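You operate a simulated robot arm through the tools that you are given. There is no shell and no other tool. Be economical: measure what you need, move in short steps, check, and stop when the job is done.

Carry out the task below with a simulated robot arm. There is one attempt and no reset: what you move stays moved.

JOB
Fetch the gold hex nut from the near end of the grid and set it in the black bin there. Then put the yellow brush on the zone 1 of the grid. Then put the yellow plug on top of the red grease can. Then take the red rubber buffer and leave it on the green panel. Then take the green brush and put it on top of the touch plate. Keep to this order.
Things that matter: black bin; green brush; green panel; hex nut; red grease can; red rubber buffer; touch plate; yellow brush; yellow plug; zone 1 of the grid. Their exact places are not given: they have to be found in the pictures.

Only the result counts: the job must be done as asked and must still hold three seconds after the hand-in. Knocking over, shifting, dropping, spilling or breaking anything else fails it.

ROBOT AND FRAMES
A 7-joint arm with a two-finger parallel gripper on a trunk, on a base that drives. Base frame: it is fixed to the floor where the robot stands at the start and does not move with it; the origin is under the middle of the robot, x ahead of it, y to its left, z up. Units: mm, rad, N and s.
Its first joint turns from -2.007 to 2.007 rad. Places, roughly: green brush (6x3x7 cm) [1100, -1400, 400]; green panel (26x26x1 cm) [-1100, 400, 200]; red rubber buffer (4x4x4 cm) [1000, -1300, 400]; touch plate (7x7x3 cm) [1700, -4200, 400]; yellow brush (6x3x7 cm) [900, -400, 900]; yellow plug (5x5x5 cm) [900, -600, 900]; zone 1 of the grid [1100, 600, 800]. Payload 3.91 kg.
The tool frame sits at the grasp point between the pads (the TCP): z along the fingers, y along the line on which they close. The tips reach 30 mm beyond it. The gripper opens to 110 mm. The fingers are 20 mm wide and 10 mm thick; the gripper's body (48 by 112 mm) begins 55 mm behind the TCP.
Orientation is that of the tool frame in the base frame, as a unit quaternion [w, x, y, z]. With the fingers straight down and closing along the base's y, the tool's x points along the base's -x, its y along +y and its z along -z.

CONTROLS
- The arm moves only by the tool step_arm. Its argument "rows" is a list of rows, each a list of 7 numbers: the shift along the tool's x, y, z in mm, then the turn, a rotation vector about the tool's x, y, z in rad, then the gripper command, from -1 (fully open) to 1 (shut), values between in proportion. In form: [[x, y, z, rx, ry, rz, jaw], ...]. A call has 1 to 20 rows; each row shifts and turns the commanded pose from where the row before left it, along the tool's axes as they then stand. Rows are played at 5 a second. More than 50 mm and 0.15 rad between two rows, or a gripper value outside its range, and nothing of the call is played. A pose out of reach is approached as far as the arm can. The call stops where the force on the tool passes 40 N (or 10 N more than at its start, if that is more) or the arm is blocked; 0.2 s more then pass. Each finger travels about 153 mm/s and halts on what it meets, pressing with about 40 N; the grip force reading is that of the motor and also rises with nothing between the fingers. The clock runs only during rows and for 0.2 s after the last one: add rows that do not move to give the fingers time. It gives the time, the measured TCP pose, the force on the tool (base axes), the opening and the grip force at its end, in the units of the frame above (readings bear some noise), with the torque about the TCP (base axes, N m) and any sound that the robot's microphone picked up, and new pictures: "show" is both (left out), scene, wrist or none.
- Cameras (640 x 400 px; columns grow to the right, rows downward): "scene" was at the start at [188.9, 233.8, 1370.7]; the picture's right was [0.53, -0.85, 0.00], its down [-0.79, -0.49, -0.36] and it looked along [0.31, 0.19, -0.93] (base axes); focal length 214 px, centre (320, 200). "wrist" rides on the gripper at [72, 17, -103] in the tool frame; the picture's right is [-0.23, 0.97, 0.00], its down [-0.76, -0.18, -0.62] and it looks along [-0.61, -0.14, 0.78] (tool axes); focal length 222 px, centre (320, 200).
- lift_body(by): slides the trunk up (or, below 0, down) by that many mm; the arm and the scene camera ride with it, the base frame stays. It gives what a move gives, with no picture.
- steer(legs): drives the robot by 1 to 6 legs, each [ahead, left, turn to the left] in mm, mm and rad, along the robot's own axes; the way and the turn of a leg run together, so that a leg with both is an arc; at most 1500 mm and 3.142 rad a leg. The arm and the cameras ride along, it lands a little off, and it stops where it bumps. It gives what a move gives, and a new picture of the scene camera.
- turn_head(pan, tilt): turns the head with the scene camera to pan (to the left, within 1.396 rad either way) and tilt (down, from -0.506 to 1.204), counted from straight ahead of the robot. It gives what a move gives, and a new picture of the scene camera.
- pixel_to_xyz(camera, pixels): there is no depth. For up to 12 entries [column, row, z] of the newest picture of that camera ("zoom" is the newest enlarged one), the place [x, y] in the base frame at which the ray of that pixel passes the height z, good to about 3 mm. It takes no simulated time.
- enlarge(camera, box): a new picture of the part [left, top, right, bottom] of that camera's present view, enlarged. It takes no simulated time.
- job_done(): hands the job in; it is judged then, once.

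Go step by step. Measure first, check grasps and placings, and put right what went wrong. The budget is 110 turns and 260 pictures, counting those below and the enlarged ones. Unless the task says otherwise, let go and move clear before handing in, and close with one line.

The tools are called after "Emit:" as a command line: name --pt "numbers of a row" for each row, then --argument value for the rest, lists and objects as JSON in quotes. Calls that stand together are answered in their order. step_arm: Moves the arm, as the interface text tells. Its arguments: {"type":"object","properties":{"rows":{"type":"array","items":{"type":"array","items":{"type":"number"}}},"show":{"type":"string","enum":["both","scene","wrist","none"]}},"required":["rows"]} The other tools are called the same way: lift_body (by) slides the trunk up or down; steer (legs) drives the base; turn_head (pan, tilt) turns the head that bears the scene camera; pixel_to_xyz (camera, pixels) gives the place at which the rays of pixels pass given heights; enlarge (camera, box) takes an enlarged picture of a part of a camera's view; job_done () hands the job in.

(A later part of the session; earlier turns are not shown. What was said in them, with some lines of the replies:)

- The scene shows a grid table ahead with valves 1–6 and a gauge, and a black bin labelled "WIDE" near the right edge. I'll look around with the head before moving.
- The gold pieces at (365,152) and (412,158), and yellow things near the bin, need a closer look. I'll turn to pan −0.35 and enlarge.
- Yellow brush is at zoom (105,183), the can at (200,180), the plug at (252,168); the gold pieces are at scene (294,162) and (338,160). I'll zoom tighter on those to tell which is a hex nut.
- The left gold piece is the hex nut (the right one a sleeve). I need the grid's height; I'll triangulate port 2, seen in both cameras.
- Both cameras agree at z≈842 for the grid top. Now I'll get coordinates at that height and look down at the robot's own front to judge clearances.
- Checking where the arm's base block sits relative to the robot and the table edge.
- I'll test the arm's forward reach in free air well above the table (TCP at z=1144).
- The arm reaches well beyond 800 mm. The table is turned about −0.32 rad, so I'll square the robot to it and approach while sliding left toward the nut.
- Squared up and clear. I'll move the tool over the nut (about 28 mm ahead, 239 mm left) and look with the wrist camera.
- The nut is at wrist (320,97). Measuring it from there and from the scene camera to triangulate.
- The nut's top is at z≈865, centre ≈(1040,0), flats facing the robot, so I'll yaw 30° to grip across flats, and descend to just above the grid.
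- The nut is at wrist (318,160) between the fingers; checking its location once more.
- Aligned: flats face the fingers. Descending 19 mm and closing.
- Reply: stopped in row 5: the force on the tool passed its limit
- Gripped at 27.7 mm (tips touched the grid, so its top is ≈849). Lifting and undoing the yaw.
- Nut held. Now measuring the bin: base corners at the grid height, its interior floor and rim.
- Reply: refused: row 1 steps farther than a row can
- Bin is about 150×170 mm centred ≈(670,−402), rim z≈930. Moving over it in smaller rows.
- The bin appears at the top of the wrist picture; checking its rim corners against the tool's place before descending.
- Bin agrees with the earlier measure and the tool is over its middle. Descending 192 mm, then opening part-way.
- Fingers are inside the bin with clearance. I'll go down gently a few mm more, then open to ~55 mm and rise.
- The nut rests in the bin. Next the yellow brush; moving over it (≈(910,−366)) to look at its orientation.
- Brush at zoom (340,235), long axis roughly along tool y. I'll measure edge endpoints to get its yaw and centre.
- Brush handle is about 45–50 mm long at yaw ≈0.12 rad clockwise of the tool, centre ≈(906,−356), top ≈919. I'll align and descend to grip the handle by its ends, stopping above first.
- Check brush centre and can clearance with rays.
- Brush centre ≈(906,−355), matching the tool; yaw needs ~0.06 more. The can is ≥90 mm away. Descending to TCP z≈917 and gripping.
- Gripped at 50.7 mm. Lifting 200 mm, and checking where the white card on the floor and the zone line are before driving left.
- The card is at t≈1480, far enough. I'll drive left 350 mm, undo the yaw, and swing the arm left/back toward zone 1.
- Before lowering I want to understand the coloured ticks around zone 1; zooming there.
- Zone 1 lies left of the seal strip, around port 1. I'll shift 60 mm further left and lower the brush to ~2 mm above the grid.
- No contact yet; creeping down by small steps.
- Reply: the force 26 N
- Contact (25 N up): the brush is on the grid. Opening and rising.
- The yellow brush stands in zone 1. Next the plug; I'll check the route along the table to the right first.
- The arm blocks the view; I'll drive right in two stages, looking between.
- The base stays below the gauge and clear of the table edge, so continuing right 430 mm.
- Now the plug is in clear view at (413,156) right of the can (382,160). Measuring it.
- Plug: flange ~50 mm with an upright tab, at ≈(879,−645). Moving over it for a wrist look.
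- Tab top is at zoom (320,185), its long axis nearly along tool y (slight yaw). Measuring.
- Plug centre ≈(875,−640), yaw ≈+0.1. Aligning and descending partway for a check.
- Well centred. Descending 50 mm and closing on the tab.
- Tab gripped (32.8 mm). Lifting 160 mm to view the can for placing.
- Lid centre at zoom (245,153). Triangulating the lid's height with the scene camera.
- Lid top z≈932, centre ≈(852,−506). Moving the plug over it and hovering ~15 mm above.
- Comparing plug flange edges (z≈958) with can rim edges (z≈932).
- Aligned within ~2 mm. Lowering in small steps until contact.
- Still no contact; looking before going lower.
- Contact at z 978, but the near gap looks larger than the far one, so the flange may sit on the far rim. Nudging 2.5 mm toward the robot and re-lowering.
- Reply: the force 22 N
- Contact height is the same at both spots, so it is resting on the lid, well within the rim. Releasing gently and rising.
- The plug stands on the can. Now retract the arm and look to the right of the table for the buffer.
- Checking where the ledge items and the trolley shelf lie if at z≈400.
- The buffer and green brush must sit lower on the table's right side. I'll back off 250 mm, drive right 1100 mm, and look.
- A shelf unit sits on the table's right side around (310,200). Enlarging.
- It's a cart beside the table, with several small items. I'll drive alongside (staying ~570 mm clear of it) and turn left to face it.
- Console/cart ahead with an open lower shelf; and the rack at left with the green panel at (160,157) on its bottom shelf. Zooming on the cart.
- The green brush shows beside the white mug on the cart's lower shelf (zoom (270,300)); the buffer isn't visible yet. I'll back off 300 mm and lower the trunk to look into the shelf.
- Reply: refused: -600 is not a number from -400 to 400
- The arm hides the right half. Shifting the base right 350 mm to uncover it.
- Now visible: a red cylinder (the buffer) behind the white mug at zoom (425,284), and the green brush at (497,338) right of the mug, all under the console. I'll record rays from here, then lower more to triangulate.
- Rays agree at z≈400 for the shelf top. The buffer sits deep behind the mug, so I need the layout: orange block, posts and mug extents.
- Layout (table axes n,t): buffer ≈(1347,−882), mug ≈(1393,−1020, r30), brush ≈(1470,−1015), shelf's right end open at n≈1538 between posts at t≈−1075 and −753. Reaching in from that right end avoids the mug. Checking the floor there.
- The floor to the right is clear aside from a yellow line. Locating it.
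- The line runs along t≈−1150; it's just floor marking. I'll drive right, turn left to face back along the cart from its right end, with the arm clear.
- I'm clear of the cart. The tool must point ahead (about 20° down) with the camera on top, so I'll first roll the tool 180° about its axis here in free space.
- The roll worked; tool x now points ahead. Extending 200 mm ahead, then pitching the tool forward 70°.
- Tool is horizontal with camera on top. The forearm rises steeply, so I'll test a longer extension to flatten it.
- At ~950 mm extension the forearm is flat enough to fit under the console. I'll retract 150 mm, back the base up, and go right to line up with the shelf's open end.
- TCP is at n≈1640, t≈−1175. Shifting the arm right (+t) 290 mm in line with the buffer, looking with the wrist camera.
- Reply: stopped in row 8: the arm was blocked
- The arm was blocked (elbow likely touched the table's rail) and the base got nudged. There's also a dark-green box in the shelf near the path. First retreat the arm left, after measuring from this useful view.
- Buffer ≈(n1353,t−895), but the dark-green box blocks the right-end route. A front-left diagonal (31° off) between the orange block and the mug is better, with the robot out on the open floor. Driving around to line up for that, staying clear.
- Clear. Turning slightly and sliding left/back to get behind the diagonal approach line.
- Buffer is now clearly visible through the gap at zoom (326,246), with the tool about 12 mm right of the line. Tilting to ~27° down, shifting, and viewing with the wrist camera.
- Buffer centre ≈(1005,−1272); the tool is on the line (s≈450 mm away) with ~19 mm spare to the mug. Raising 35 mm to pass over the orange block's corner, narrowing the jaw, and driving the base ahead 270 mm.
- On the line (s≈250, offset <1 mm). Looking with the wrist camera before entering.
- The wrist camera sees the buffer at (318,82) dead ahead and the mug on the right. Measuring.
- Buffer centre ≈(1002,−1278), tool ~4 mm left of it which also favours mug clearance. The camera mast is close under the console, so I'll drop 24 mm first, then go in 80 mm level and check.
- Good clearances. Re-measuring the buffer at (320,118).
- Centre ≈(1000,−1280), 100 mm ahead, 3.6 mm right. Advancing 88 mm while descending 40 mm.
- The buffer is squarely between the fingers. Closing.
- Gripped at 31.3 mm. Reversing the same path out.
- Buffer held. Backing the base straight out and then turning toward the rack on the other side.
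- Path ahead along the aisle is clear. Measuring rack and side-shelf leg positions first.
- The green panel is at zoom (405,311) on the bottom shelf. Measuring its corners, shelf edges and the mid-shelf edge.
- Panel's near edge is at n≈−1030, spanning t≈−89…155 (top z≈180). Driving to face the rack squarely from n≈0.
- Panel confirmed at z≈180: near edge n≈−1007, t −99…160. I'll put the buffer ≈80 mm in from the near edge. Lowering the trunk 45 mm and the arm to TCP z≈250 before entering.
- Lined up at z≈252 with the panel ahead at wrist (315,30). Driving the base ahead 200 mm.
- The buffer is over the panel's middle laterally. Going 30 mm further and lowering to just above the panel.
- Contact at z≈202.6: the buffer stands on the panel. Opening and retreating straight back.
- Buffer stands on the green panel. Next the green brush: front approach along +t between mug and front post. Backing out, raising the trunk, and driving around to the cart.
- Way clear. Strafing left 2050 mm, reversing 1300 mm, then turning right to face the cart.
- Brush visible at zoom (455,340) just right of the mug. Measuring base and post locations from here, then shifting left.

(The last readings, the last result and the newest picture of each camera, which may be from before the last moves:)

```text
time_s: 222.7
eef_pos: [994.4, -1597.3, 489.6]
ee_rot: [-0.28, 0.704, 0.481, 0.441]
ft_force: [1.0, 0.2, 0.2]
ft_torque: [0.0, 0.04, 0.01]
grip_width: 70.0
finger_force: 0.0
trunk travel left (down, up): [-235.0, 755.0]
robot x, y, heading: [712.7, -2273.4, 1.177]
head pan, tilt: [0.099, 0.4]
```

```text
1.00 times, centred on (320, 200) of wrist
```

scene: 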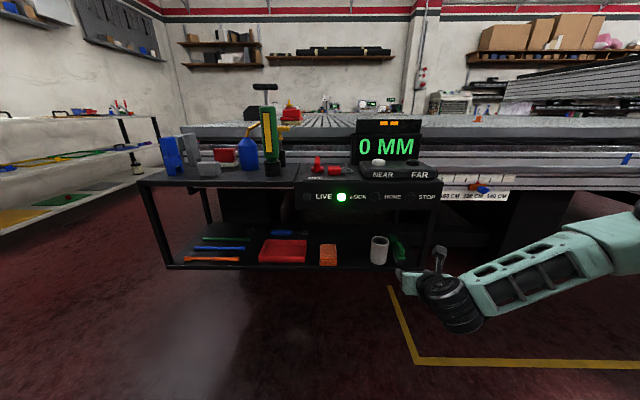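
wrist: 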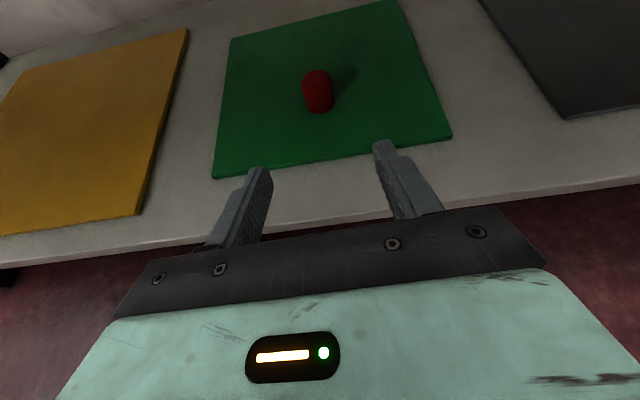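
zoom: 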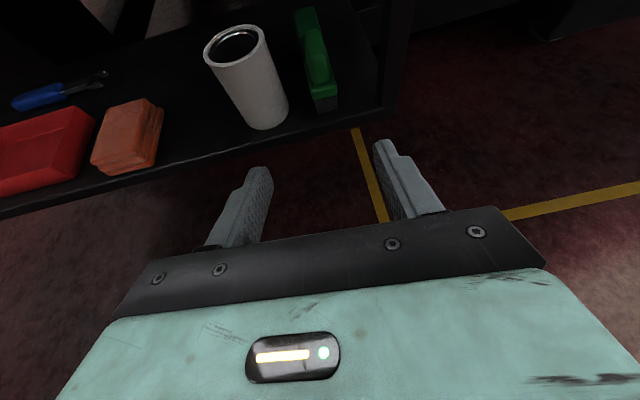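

The wrist view shows the brush at (320,80) directly ahead and mug at (250,80). Measuring precisely.

Emit:
enlarge --camera "wrist" --box '[220, 0, 412, 120]'

Emit:
pixel_to_xyz --camera "wrist" --pixels '[[314, 112, 400], [338, 106, 400], [312, 98, 425], [338, 92, 425], [312, 84, 435], [333, 76, 455], [290, 110, 400], [287, 100, 400], [262, 130, 400], [268, 45, 485], [384, 106, 400], [375, 104, 400]]'

```text
3.33 times, centred on (316, 60) of wrist
```

zoom: 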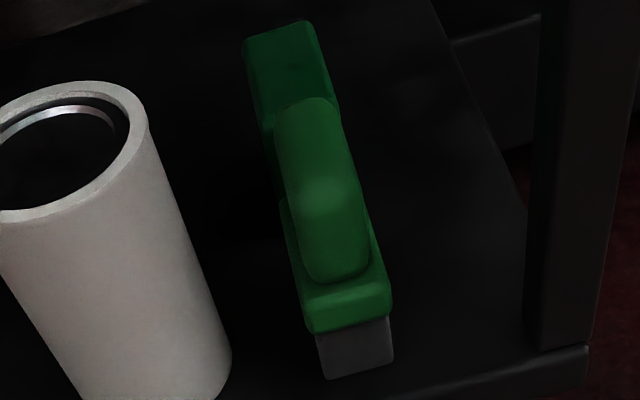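

```text
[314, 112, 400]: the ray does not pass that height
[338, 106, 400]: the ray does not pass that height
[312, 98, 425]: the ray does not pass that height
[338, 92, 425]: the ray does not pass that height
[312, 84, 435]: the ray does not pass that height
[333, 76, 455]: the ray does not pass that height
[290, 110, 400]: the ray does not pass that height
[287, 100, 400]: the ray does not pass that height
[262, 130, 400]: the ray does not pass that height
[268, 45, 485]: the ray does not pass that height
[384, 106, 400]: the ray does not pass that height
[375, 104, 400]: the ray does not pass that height
```

The wrist frame is stale for rays; using the zoom picture instead.

Emit:
pixel_to_xyz --camera "zoom" --pixels '[[325, 380, 400], [393, 362, 400], [312, 333, 420], [391, 312, 420], [310, 275, 437], [368, 265, 437], [275, 120, 470], [338, 110, 470], [340, 230, 470], [80, 390, 400], [228, 360, 400], [545, 350, 400]]'

```text
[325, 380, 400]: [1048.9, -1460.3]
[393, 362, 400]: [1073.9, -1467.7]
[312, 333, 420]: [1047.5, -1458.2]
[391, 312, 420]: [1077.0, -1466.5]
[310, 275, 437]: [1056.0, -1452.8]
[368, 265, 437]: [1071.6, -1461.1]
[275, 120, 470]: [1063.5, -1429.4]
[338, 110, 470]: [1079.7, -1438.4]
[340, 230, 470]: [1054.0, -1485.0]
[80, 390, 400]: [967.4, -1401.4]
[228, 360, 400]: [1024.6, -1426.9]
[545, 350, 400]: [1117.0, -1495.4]
```

Brush centre n≈1468, handle front at t≈−1047, ~18 mm thick; mug edge n≈1421, post n≈1530. Narrowing the jaw to ~44 mm, shifting 8 mm right and advancing 100 mm.

Emit:
step_arm --pt "0 8 0 0 0 0 0.2" --pt "13.6 0 26.7 0 0 0 0.2" --pt "13.6 0 26.7 0 0 0 0.2" --pt "13.6 0 26.7 0 0 0 0.2" --pt "4.5 0 8.9 0 0 0 0.2"

Emit:
enlarge --camera "wrist" --box '[220, 40, 460, 190]'

```text
time_s: 223.9
eef_pos: [1039.4, -1508.9, 488.9]
ee_rot: [-0.28, 0.704, 0.483, 0.44]
ft_force: [-0.4, -0.4, -0.4]
ft_torque: [-0.02, -0.01, 0.03]
grip_width: 44.0
finger_force: 0.1
trunk travel left (down, up): [-235.0, 755.0]
robot x, y, heading: [706.6, -2274.0, 1.175]
head pan, tilt: [0.099, 0.4]
```

scene: 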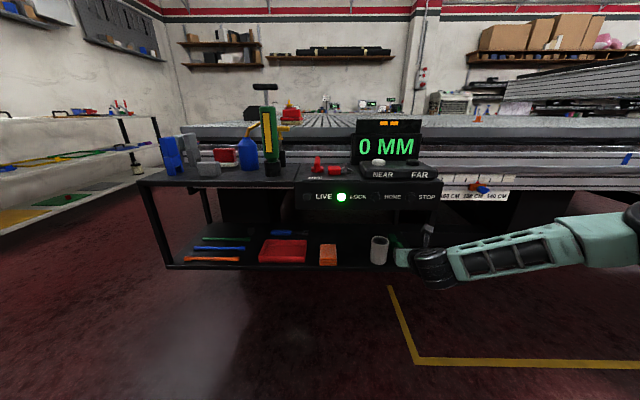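
wrist: 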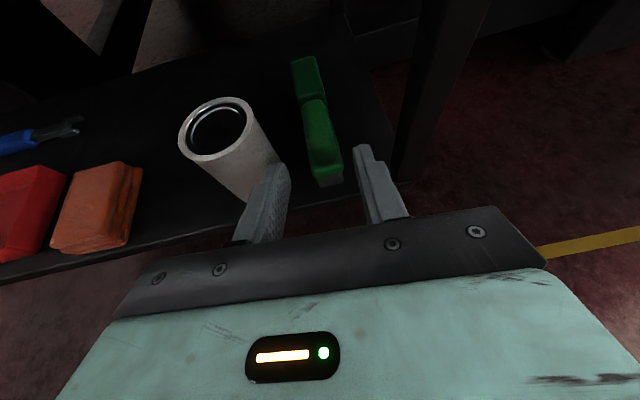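

```text
2.67 times, centred on (340, 115) of wrist
```

zoom: 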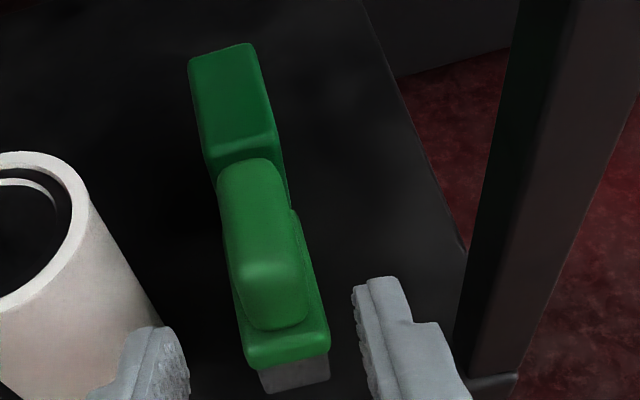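

Emit:
pixel_to_xyz --camera "zoom" --pixels '[[250, 330, 437], [308, 318, 437], [240, 370, 420], [330, 350, 420], [238, 270, 468], [303, 258, 468], [218, 185, 468], [282, 172, 468], [262, 392, 400], [330, 378, 400]]'

```text
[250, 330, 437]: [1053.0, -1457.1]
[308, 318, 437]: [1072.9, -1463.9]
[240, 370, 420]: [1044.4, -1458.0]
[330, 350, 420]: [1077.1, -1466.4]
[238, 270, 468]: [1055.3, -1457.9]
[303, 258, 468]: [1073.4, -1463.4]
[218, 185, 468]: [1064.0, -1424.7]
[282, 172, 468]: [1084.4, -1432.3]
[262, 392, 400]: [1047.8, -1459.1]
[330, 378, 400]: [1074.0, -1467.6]
```

Handle axis at n≈1469; the tool will arrive at n≈1467. Advancing the last 63 mm while descending 28 mm.

Emit:
step_arm --pt "0.9 0.5 17.2 0 0 0 0.2" --pt "0.9 0.5 17.2 0 0 0 0.2" --pt "0.9 0.5 17.2 0 0 0 0.2" --pt "0.9 0 17.2 0 0 0 0.2"

Emit:
enlarge --camera "wrist" --box '[220, 80, 460, 230]'

```text
time_s: 224.9
eef_pos: [1067.2, -1448.3, 460.6]
ee_rot: [-0.281, 0.704, 0.482, 0.44]
ft_force: [-0.2, -0.1, -1.3]
ft_torque: [-0.04, 0.01, 0.05]
grip_width: 43.9
finger_force: 0.1
trunk travel left (down, up): [-235.0, 755.0]
robot x, y, heading: [708.9, -2275.1, 1.177]
head pan, tilt: [0.099, 0.4]
```

scene: 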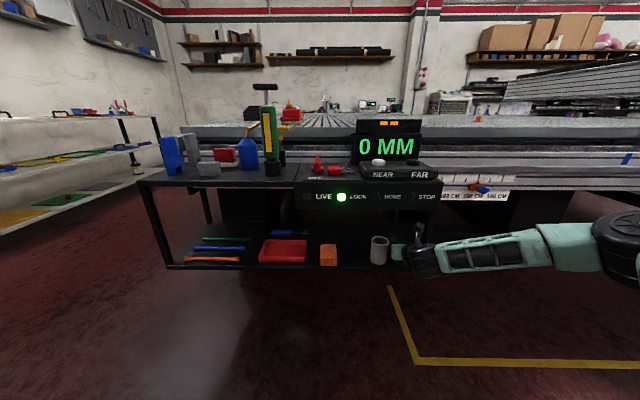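
wrist: 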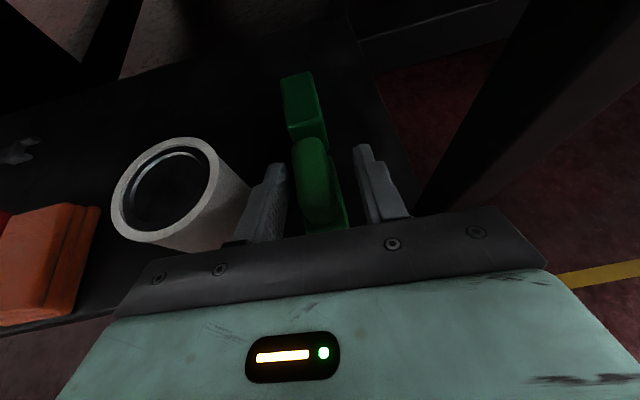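

```text
2.67 times, centred on (340, 155) of wrist
```

zoom: 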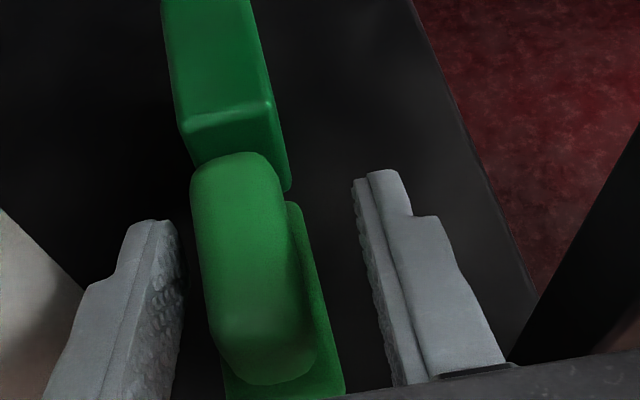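

The handle is between the fingers (a bit nearer the left one); closing will centre it away from the mug. Closing.

Emit:
step_arm --pt "0 0 0 0 0 0 0.4" --pt "0 0 0 0 0 0 0.6" --pt "0 0 0 0 0 0 0.8" --pt "0 0 0 0 0 0 1" --pt "0 0 0 0 0 0 1" --show "wrist"

Emit:
enlarge --camera "wrist" --box '[220, 80, 460, 230]'

```text
time_s: 226.1
eef_pos: [1067.6, -1449.8, 460.6]
ee_rot: [-0.28, 0.704, 0.482, 0.44]
ft_force: [0.3, 0.8, 0.7]
ft_torque: [-0.04, 0.0, 0.01]
grip_width: 21.1
finger_force: 40.5
trunk travel left (down, up): [-235.0, 755.0]
robot x, y, heading: [708.2, -2269.9, 1.172]
head pan, tilt: [0.099, 0.4]
```

wrist: 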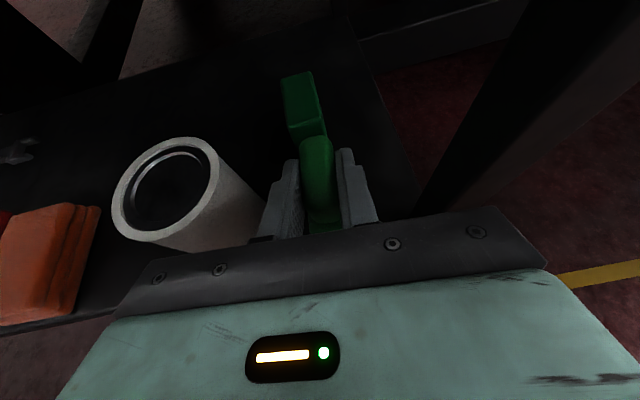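

```text
2.67 times, centred on (340, 155) of wrist
```

zoom: 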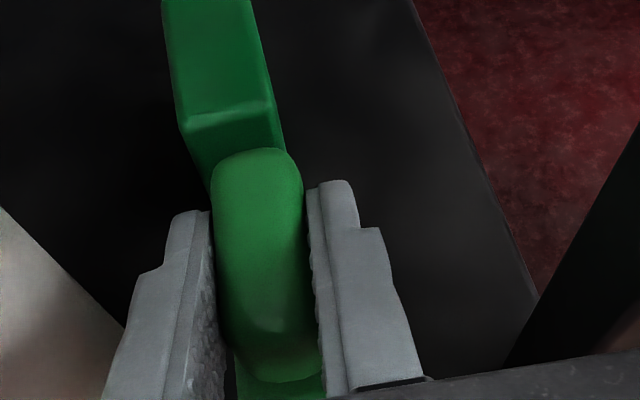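

Gripped (21 mm). Lifting 8 mm and retreating straight out.

Emit:
step_arm --pt "7.1 0 -3.6 0 0 0 1" --pt "-9 0 -28 0 0 0 1" --pt "-9 0 -28 0 0 0 1" --pt "-9 0 -28 0 0 0 1" --pt "-9 0 -28 0 0 0 1" --pt "0 0 0 0 0 0 1"

```text
time_s: 227.5
eef_pos: [1021.4, -1557.5, 487.2]
ee_rot: [-0.28, 0.704, 0.481, 0.442]
ft_force: [0.1, 0.7, -0.4]
ft_torque: [-0.03, -0.02, 0.01]
grip_width: 21.1
finger_force: 40.0
trunk travel left (down, up): [-235.0, 755.0]
robot x, y, heading: [707.3, -2272.8, 1.177]
head pan, tilt: [0.099, 0.4]
```

scene: 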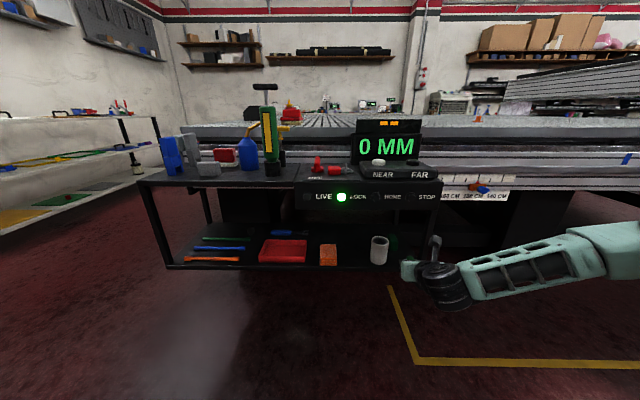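
wrist: 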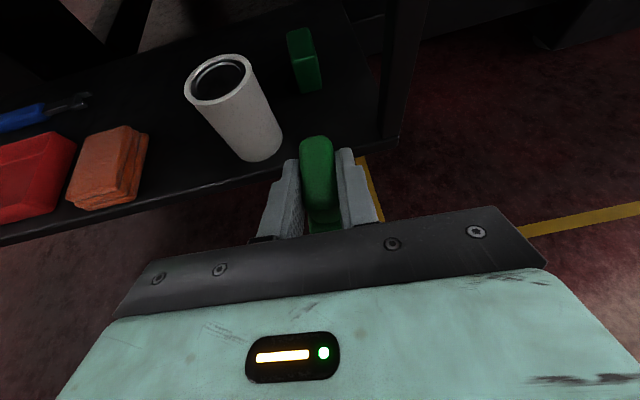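

Brush is out and held. Backing off and turning to face the trolley near (1700,−4200).

Emit:
steer --legs '[[-300, 0, 0], [0, 0, -2.1]]'

Emit:
turn_head --pan 0.2 --tilt 0.25

Emit:
enlarge --camera "scene" --box '[160, 80, 480, 280]'

```text
time_s: 234.7
eef_pos: [1034.9, -3191.8, 486.9]
ee_rot: [0.249, 0.763, -0.381, 0.459]
ft_force: [0.0, 0.7, -1.2]
ft_torque: [-0.03, -0.01, 0.02]
grip_width: 21.1
finger_force: 39.6
trunk travel left (down, up): [-235.0, 755.0]
robot x, y, heading: [592.3, -2548.2, -0.955]
head pan, tilt: [0.099, 0.4]
```

scene: 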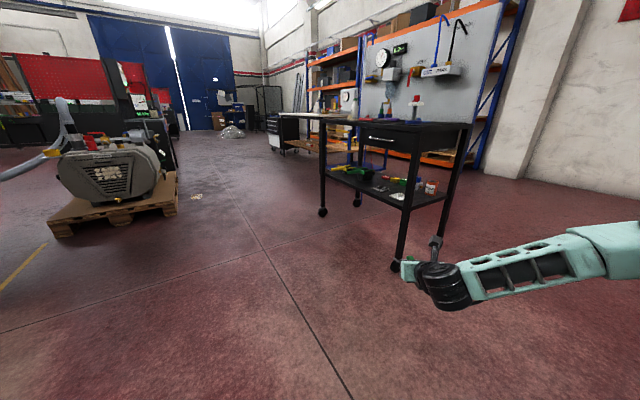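

```text
time_s: 235.3
eef_pos: [1034.9, -3193.3, 487.0]
ee_rot: [0.249, 0.763, -0.381, 0.458]
ft_force: [-0.2, -0.2, -1.1]
ft_torque: [0.0, -0.01, 0.0]
grip_width: 21.4
finger_force: 40.3
trunk travel left (down, up): [-235.0, 755.0]
robot x, y, heading: [588.2, -2548.3, -0.95]
head pan, tilt: [0.201, 0.25]
```

scene: 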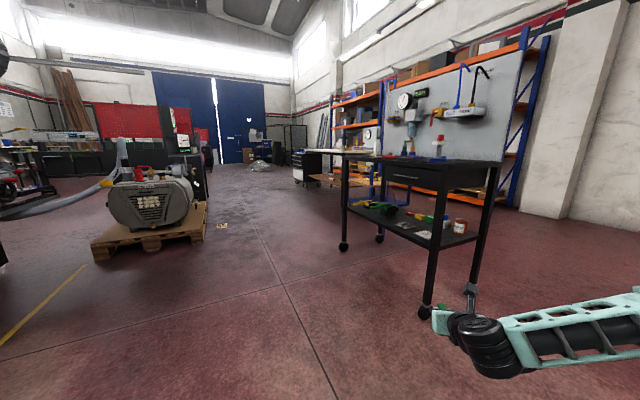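

```text
2.00 times, centred on (320, 180) of scene
```

zoom: 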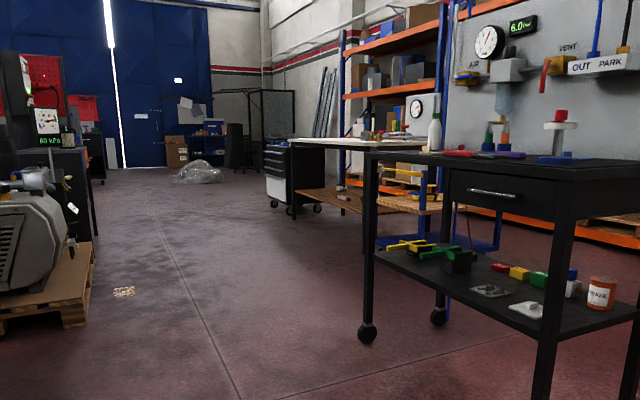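

The trolley's lower shelf holds several pieces; candidates for the touch plate at zoom (490,290) and (527,308). Measuring the shelf layout.

Emit:
pixel_to_xyz --camera "zoom" --pixels '[[490, 291, 400], [527, 310, 400], [600, 295, 400], [378, 258, 400], [545, 345, 400], [366, 335, 0], [440, 318, 0], [500, 270, 400], [430, 255, 400]]'

Emit:
enlarge --camera "scene" --box '[340, 190, 480, 260]'

```text
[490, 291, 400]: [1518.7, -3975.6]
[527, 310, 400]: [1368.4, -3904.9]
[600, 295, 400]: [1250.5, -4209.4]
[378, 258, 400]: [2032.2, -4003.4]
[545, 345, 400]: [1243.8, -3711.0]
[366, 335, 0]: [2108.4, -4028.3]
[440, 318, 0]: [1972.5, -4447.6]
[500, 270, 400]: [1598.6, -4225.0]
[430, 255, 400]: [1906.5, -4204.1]
```

```text
4.57 times, centred on (410, 225) of scene
```

zoom: 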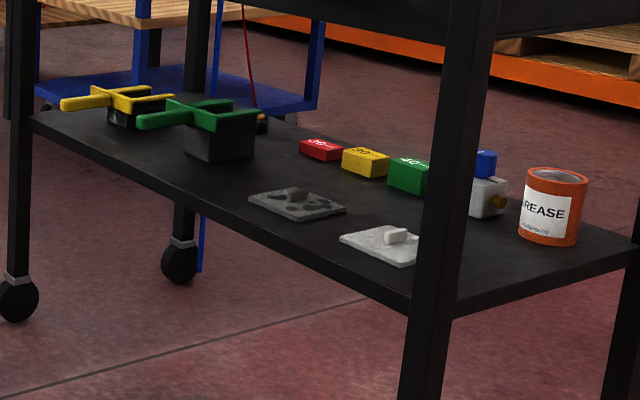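

Emit:
pixel_to_xyz --camera "zoom" --pixels '[[222, 158, 400], [262, 130, 400], [320, 157, 400], [365, 172, 400], [405, 188, 400], [298, 208, 400], [385, 250, 400], [125, 122, 400], [487, 213, 400], [550, 238, 400]]'

Emit:
enlarge --camera "scene" --box '[345, 195, 415, 239]'

Emit:
enlarge --camera "scene" --box '[380, 100, 520, 175]'

```text
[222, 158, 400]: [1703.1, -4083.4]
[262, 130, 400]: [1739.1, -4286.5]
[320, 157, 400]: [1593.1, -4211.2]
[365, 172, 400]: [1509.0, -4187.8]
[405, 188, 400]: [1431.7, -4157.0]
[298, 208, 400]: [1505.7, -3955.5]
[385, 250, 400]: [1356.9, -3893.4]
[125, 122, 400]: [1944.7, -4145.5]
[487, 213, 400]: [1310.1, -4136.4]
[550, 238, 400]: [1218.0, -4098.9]
```

```text
9.09 times, centred on (380, 217) of scene
```

zoom: 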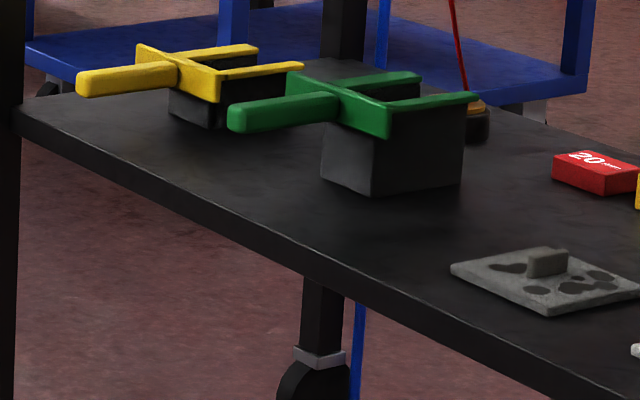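

```text
4.57 times, centred on (450, 138) of scene
```

zoom: 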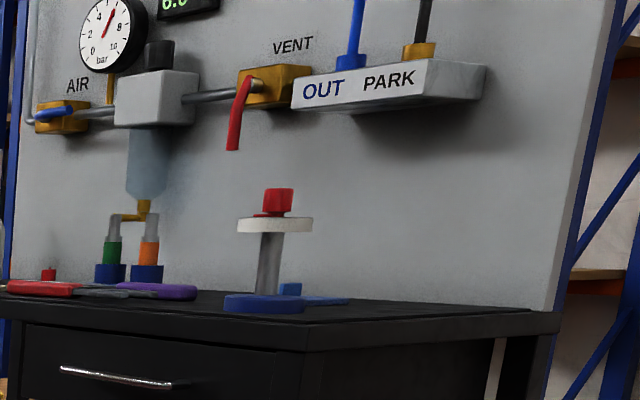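

The likely touch plate is the dark puck with brass top and a red lead behind the green-handled block (≈(1735,−4270)). Checking the pallet's place, then driving to face the trolley squarely.

Emit:
pixel_to_xyz --camera "scene" --pixels '[[205, 238, 0], [95, 262, 0], [343, 246, 0], [424, 316, 0], [380, 240, 0]]'

Emit:
steer --legs '[[300, 650, 0], [0, 0, -0.5]]'

Emit:
turn_head --pan 0.1 --tilt 0.25

```text
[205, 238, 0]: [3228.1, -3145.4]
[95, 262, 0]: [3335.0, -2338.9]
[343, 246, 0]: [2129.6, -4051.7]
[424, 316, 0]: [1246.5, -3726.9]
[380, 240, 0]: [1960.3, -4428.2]
```

```text
time_s: 240.7
eef_pos: [1377.1, -3192.9, 486.0]
ee_rot: [0.354, 0.646, -0.558, 0.382]
ft_force: [0.4, -0.2, -0.3]
ft_torque: [0.02, 0.02, 0.0]
grip_width: 21.3
finger_force: 40.6
trunk travel left (down, up): [-235.0, 755.0]
robot x, y, heading: [1296.8, -2414.4, -1.442]
head pan, tilt: [0.201, 0.25]
```

scene: 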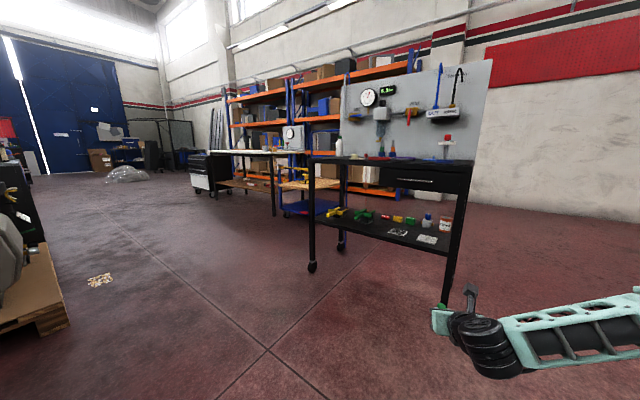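

```text
time_s: 241.3
eef_pos: [1376.0, -3191.8, 487.2]
ee_rot: [0.354, 0.646, -0.557, 0.383]
ft_force: [-0.8, 0.2, -0.6]
ft_torque: [-0.03, 0.0, -0.02]
grip_width: 21.4
finger_force: 39.9
trunk travel left (down, up): [-235.0, 755.0]
robot x, y, heading: [1293.0, -2417.8, -1.448]
head pan, tilt: [0.099, 0.25]
5 turns are left
```

scene: 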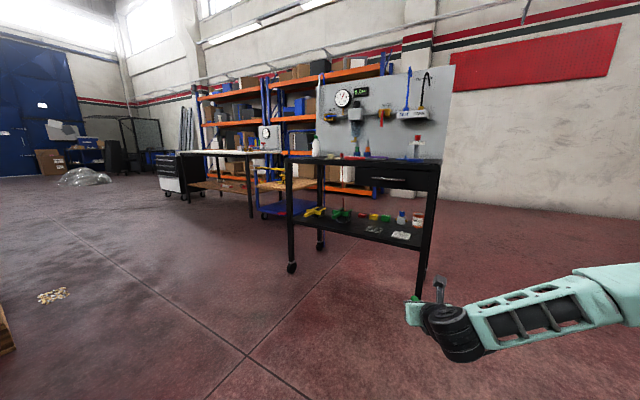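

Only 5 turns left, so I'll combine steps: drive to face the trolley squarely in line with the puck, raise the trunk for a clear view over the green block, and take the pictures needed.

Emit:
steer --legs '[[691, 842, 0], [0, 0, -0.474]]'

Emit:
lift_body --by 300

Emit:
turn_head --pan 0.0 --tilt 0.5

Emit:
enlarge --camera "scene" --box '[240, 150, 400, 250]'

Emit:
enlarge --camera "scene" --box '[160, 100, 480, 300]'

```text
time_s: 248.2
eef_pos: [1947.8, -3724.3, 486.3]
ee_rot: [-0.432, -0.502, 0.69, -0.292]
ft_force: [0.5, -0.1, -0.7]
ft_torque: [0.02, -0.02, 0.01]
grip_width: 21.0
finger_force: 39.8
trunk travel left (down, up): [-235.0, 755.0]
robot x, y, heading: [2223.6, -2992.6, -1.91]
head pan, tilt: [0.099, 0.25]
```

scene: 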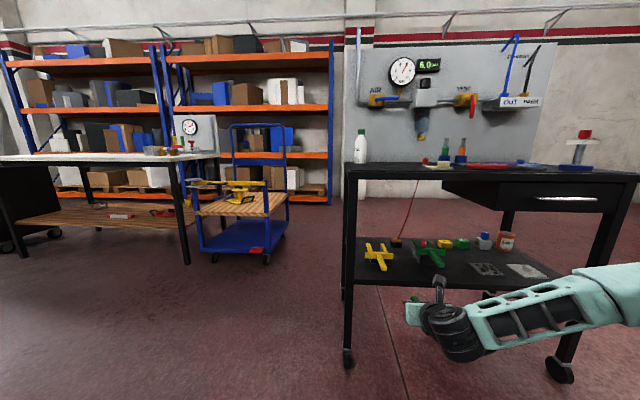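

```text
time_s: 251.2
eef_pos: [1947.3, -3725.0, 785.9]
ee_rot: [-0.431, -0.502, 0.69, -0.292]
ft_force: [0.5, -0.7, -0.7]
ft_torque: [0.03, 0.04, -0.01]
grip_width: 21.2
finger_force: 40.1
trunk travel left (down, up): [-535.0, 455.0]
robot x, y, heading: [2219.0, -2990.1, -1.914]
head pan, tilt: [0.099, 0.25]
```

```text
time_s: 252.0
eef_pos: [1946.1, -3724.8, 788.1]
ee_rot: [-0.432, -0.502, 0.69, -0.293]
ft_force: [-0.1, 0.3, 0.1]
ft_torque: [0.01, 0.02, 0.01]
grip_width: 21.3
finger_force: 39.5
trunk travel left (down, up): [-535.0, 455.0]
robot x, y, heading: [2221.7, -2989.7, -1.91]
head pan, tilt: [0.0, 0.499]
```

scene: 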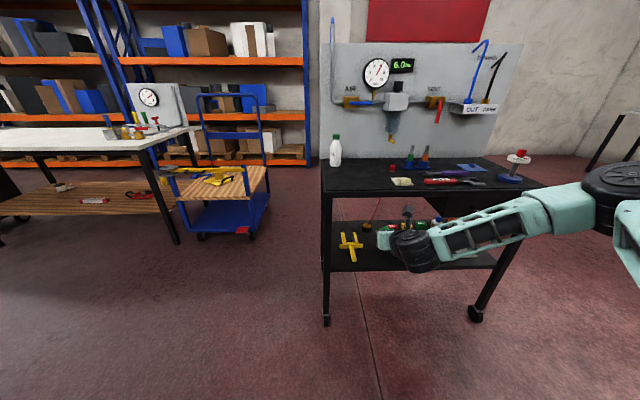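

```text
4.00 times, centred on (320, 200) of scene
```

zoom: 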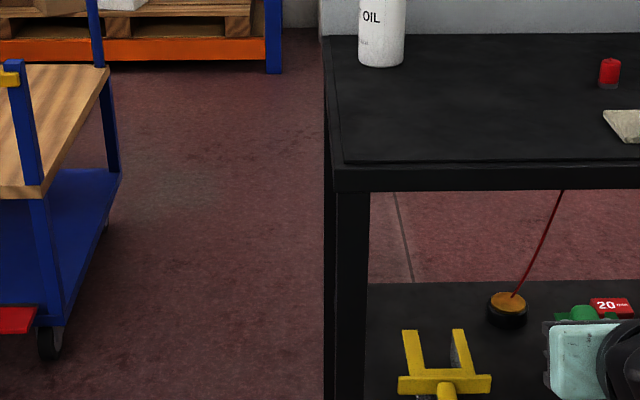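

```text
2.00 times, centred on (320, 200) of scene
4 turns are left
```

zoom: 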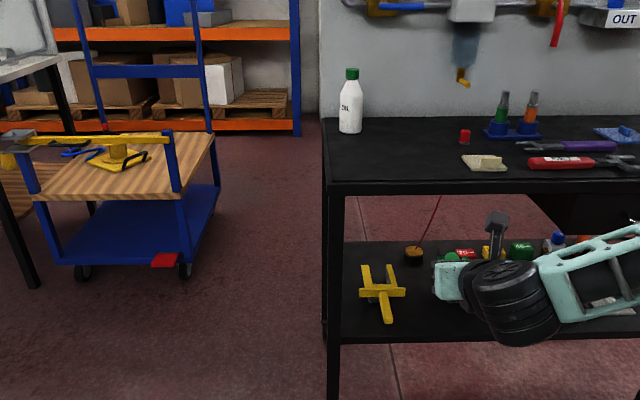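

The touch plate is the puck with the brass top at zoom (508,305), its red lead rising behind. I'll take its ray here, then set the known low-trunk configuration, shift right and drive ahead so the wrist camera sees it.

Emit:
pixel_to_xyz --camera "scene" --pixels '[[366.7, 225.5, 420], [366.7, 225.5, 430], [366.7, 225.5, 440], [366.7, 225.5, 450], [367.3, 232, 400], [367.3, 232, 410], [367.3, 232, 420]]'

Emit:
lift_body --by -400

Emit:
step_arm --pt "33.9 0 -17.2 0 0 0 1" --pt "33.9 0 -17.2 0 0 0 1" --pt "33.9 0 -17.2 0 0 0 1" --pt "33.9 0 -17.2 0 0 0 1" --pt "33.9 0 -17.2 0 0 0 1" --show "none"

Emit:
steer --legs '[[0, -66, 0], [350, 0, 0]]'

Emit:
step_arm --pt "0 0 0 0 0 0 1" --show "both"

Emit:
enlarge --camera "scene" --box '[280, 120, 520, 270]'

Emit:
enlarge --camera "wrist" --box '[200, 0, 440, 150]'

```text
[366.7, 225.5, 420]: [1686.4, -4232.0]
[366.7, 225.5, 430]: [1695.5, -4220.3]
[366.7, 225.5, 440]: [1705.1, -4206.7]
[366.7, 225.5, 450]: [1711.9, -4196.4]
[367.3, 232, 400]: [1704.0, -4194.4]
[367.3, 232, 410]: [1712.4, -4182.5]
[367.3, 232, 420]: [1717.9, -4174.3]
```

```text
time_s: 255.8
eef_pos: [1947.5, -3724.0, 385.2]
ee_rot: [-0.432, -0.502, 0.69, -0.292]
ft_force: [-0.8, -0.2, 0.3]
ft_torque: [0.0, -0.01, 0.01]
grip_width: 21.1
finger_force: 39.8
trunk travel left (down, up): [-135.0, 855.0]
robot x, y, heading: [2219.0, -2993.7, -1.911]
head pan, tilt: [0.0, 0.499]
```

```text
time_s: 257.1
eef_pos: [1952.4, -3727.0, 577.2]
ee_rot: [-0.432, -0.501, 0.69, -0.292]
ft_force: [-1.0, -0.6, -1.5]
ft_torque: [0.03, -0.01, 0.0]
grip_width: 21.5
finger_force: 39.7
trunk travel left (down, up): [-135.0, 855.0]
robot x, y, heading: [2221.5, -2992.2, -1.912]
head pan, tilt: [0.0, 0.499]
```

```text
time_s: 259.9
eef_pos: [1765.0, -4034.6, 575.7]
ee_rot: [-0.434, -0.498, 0.693, -0.29]
ft_force: [0.6, 0.2, -0.3]
ft_torque: [0.03, -0.01, 0.02]
grip_width: 21.1
finger_force: 39.6
trunk travel left (down, up): [-135.0, 855.0]
robot x, y, heading: [2041.7, -3298.7, -1.919]
head pan, tilt: [0.0, 0.499]
```

scene: 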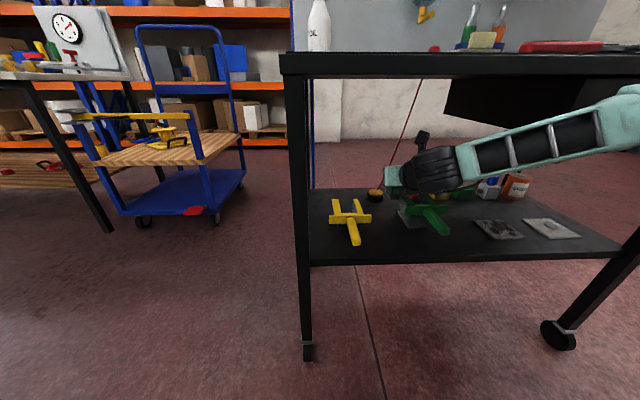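

```text
time_s: 260.3
eef_pos: [1765.8, -4033.3, 575.9]
ee_rot: [-0.433, -0.499, 0.692, -0.291]
ft_force: [-0.2, 1.0, -0.9]
ft_torque: [0.03, 0.02, 0.0]
grip_width: 21.5
finger_force: 39.9
trunk travel left (down, up): [-135.0, 855.0]
robot x, y, heading: [2039.2, -3302.3, -1.921]
head pan, tilt: [0.0, 0.499]
```

scene: 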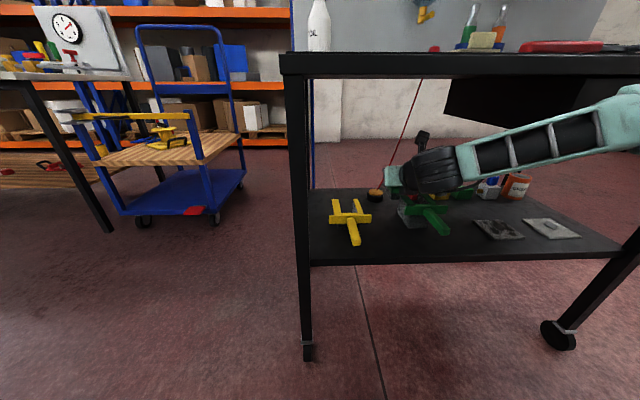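
wrist: 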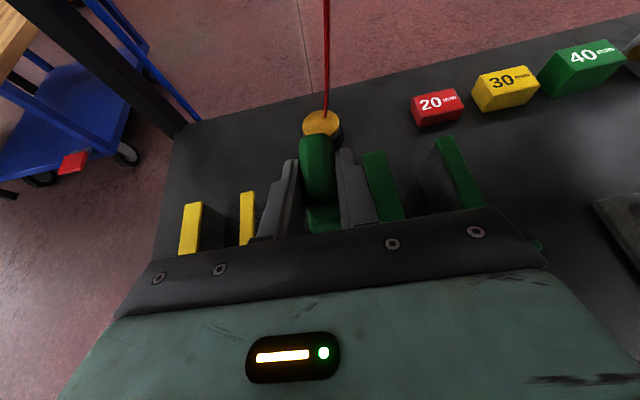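

```text
2.67 times, centred on (400, 195) of scene
```

zoom: 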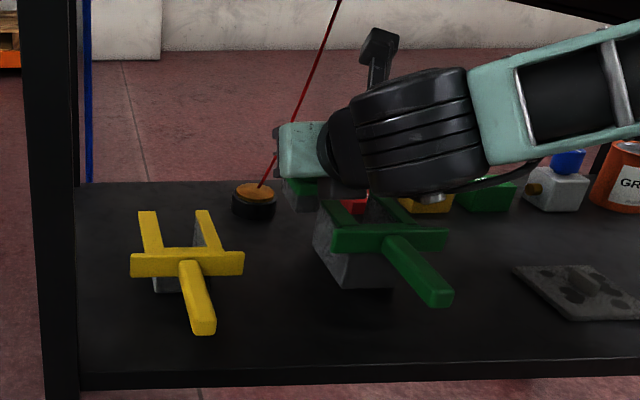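

```text
2.67 times, centred on (320, 75) of wrist
3 turns are left
```

zoom: 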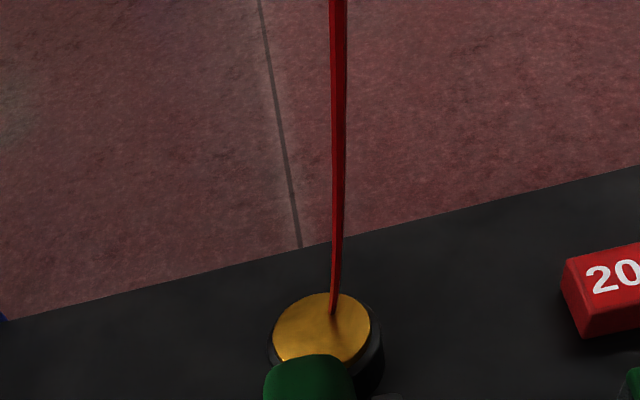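

The wrist view shows the plate's brass top dead ahead at zoom (321,332), lead at (333,312). I'll log the rays, then move 167 mm ahead and 18 mm left (so the brush sits beside the lead) and drop to a low hover for a check.

Emit:
pixel_to_xyz --camera "zoom" --pixels '[[321, 332, 420], [321, 332, 430], [321, 332, 440], [333, 312, 430], [272, 334, 430], [370, 326, 430], [322, 293, 430]]'

Emit:
pixel_to_xyz --camera "scene" --pixels '[[375.3, 192.0, 420], [375.3, 192.0, 430], [375.3, 192.0, 440], [375.3, 192.0, 450]]'

Emit:
step_arm --pt "15.2 -3.6 29.8 0 0 0 1" --pt "15.2 -3.6 29.8 0 0 0 1" --pt "15.2 -3.6 29.8 0 0 0 1" --pt "15.2 -3.6 29.8 0 0 0 1" --pt "15.2 -3.6 29.8 0 0 0 1" --pt "-17.8 0 9.1 0 0 0 1" --pt "-17.8 0 9.1 0 0 0 1" --pt "-10.7 0 5.4 0 0 0 1" --pt "0 0 0 0 0 0 1" --show "both"

Emit:
enlarge --camera "wrist" --box '[240, 90, 400, 240]'

Emit:
enlarge --camera "scene" --box '[330, 140, 430, 220]'

```text
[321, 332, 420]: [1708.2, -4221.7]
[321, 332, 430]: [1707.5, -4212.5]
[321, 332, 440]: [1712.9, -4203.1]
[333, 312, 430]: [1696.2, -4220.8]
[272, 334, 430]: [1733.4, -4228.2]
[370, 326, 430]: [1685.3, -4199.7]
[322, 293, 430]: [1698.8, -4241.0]
```

```text
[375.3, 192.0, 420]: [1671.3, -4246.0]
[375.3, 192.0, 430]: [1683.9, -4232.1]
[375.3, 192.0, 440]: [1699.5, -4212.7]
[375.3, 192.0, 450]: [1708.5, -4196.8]
```

```text
time_s: 262.3
eef_pos: [1724.7, -4195.3, 522.5]
ee_rot: [-0.434, -0.498, 0.692, -0.29]
ft_force: [0.2, 0.5, -0.2]
ft_torque: [-0.01, -0.06, -0.01]
grip_width: 21.2
finger_force: 39.7
trunk travel left (down, up): [-135.0, 855.0]
robot x, y, heading: [2040.0, -3299.8, -1.922]
head pan, tilt: [0.0, 0.499]
```

scene: 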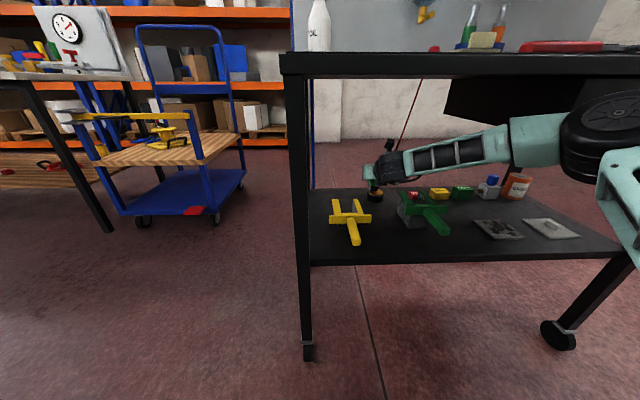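
wrist: 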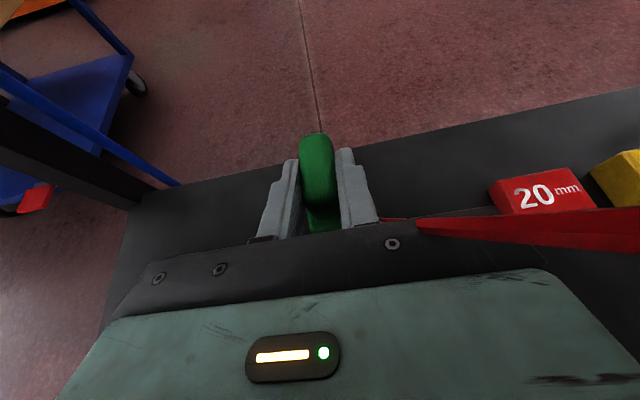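

```text
2.67 times, centred on (320, 165) of wrist
```

zoom: 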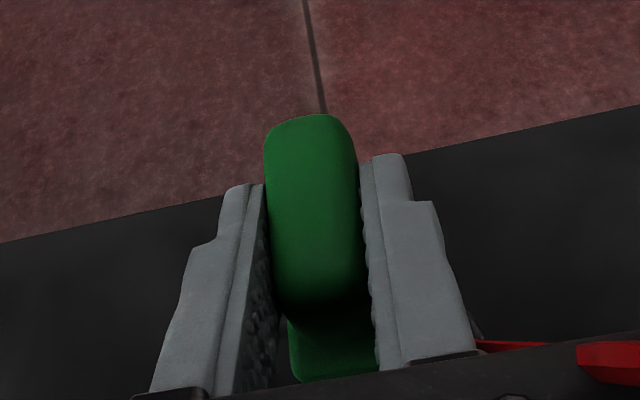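

```text
5.00 times, centred on (380, 180) of scene
2 turns are left
```

zoom: 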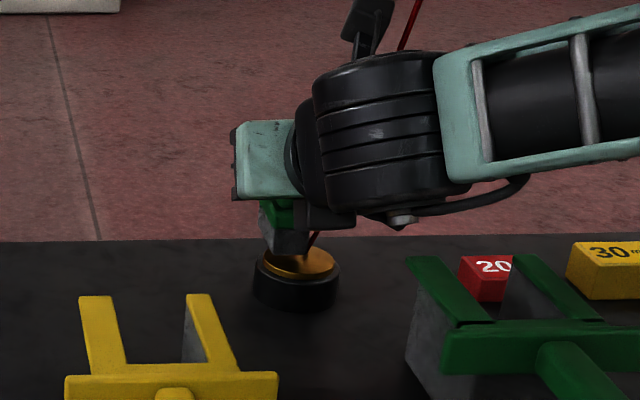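

Hover checks out: brush centre is ~3 mm short and ~13 mm left of the plate's centre, just beside the lead, plate top ≈440. Lowering to contact, opening slightly, and backing straight off.

Emit:
step_arm --pt "-4.5 0 2.3 0 0 0 1" --pt "-4.5 0 2.3 0 0 0 1" --pt "-4.5 0 2.3 0 0 0 1" --show "none"

Emit:
step_arm --pt "-0.9 0 0.45 0 0 0 1" --pt "-0.9 0 0.45 0 0 0 1" --pt "-0.9 0 0.45 0 0 0 1" --pt "-0.9 0 0.45 0 0 0 1" --pt "-0.9 0 0.45 0 0 0 1" --pt "-0.9 0 0.45 0 0 0 1" --pt "-0.9 0 0.45 0 0 0 1" --pt "-0.9 0 0.45 0 0 0 1" --pt "-0.9 0 0.45 0 0 0 1" --pt "-0.9 0 0.45 0 0 0 1" --pt "-0.9 0 0.45 0 0 0 1" --pt "-0.9 0 0.45 0 0 0 1" --pt "-0.9 0 0.45 0 0 0 1" --pt "-0.9 0 0.45 0 0 0 1" --pt "-0.9 0 0.45 0 0 0 1" --pt "-0.9 0 0.45 0 0 0 1" --pt "-0.9 0 0.45 0 0 0 1" --pt "-0.9 0 0.45 0 0 0 1" --pt "-0.9 0 0.45 0 0 0 1" --pt "-0.9 0 0.45 0 0 0 1" --show "none"

Emit:
step_arm --pt "0.7 0 -0.3 0 0 0 1" --pt "0 0 0 0 0 0 0.55" --pt "0 0 0 0 0 0 0.42" --pt "0 0 0 0 0 0 0.42" --pt "-6.4 0 -15.8 0 0 0 0.42" --pt "-6.4 0 -15.8 0 0 0 0.42" --pt "-6.4 0 -15.8 0 0 0 0.42" --pt "8.7 0 -26.9 0 0 0 0.42" --pt "8.7 0 -26.9 0 0 0 0.42" --pt "4.2 0 -35.8 0 0 0 0.42" --pt "4.2 0 -35.8 0 0 0 0.42" --show "both"

Emit:
enlarge --camera "scene" --box '[330, 140, 430, 220]'

```text
time_s: 263.1
eef_pos: [1723.3, -4197.0, 514.3]
ee_rot: [-0.438, -0.496, 0.691, -0.292]
ft_force: [-2.7, -0.5, 29.2]
ft_torque: [-0.04, -0.22, 0.07]
grip_width: 21.2
finger_force: 40.3
trunk travel left (down, up): [-135.0, 855.0]
robot x, y, heading: [2041.9, -3301.1, -1.923]
head pan, tilt: [0.0, 0.499]
```

```text
time_s: 263.9
eef_pos: [1724.4, -4196.7, 514.0]
ee_rot: [-0.438, -0.496, 0.69, -0.294]
ft_force: [-0.5, -2.3, 10.0]
ft_torque: [-0.04, -0.18, -0.01]
grip_width: 21.5
finger_force: 40.2
trunk travel left (down, up): [-135.0, 855.0]
robot x, y, heading: [2041.5, -3300.4, -1.923]
head pan, tilt: [0.0, 0.499]
stopped in row 3: the force on the tool passed its limit (the readings are from after the stop); the commanded pose is now the measured one
```

```text
time_s: 266.3
eef_pos: [1775.0, -4052.7, 592.5]
ee_rot: [-0.436, -0.497, 0.691, -0.291]
ft_force: [-0.7, 0.1, -0.1]
ft_torque: [0.01, 0.0, 0.0]
grip_width: 31.9
finger_force: 0.0
trunk travel left (down, up): [-135.0, 855.0]
robot x, y, heading: [2037.3, -3301.4, -1.92]
head pan, tilt: [0.0, 0.499]
```

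scene: 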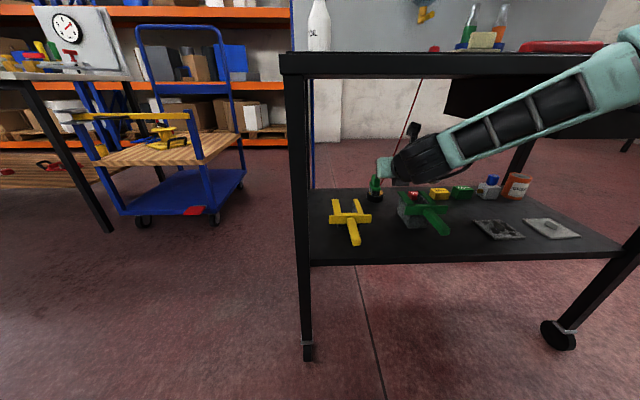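
wrist: 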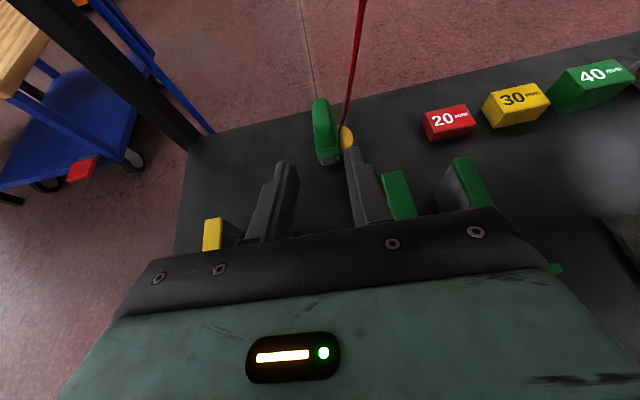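

```text
5.00 times, centred on (380, 180) of scene
1 turns are left
```

zoom: 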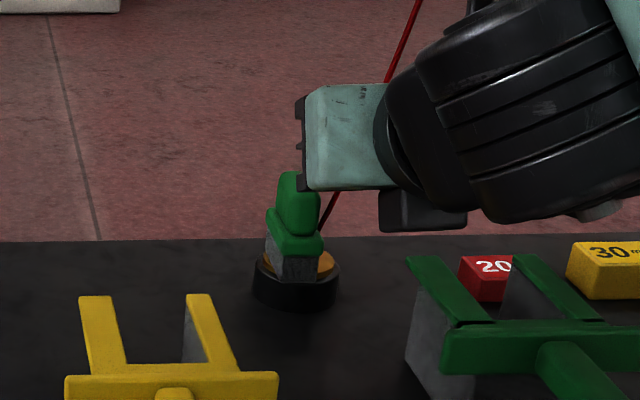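

The green brush stands upright on the touch plate at zoom (293,230), and the gripper is open and clear, so I'm handing the job in.

Emit:
job_done

```text
The job is handed in.
```

All five placements were made in the order asked and the job is handed in. Each one looked right in the pictures after release. While I was lining up for the buffer, the arm was blocked once beside the table; nothing looked shifted in the later pictures.
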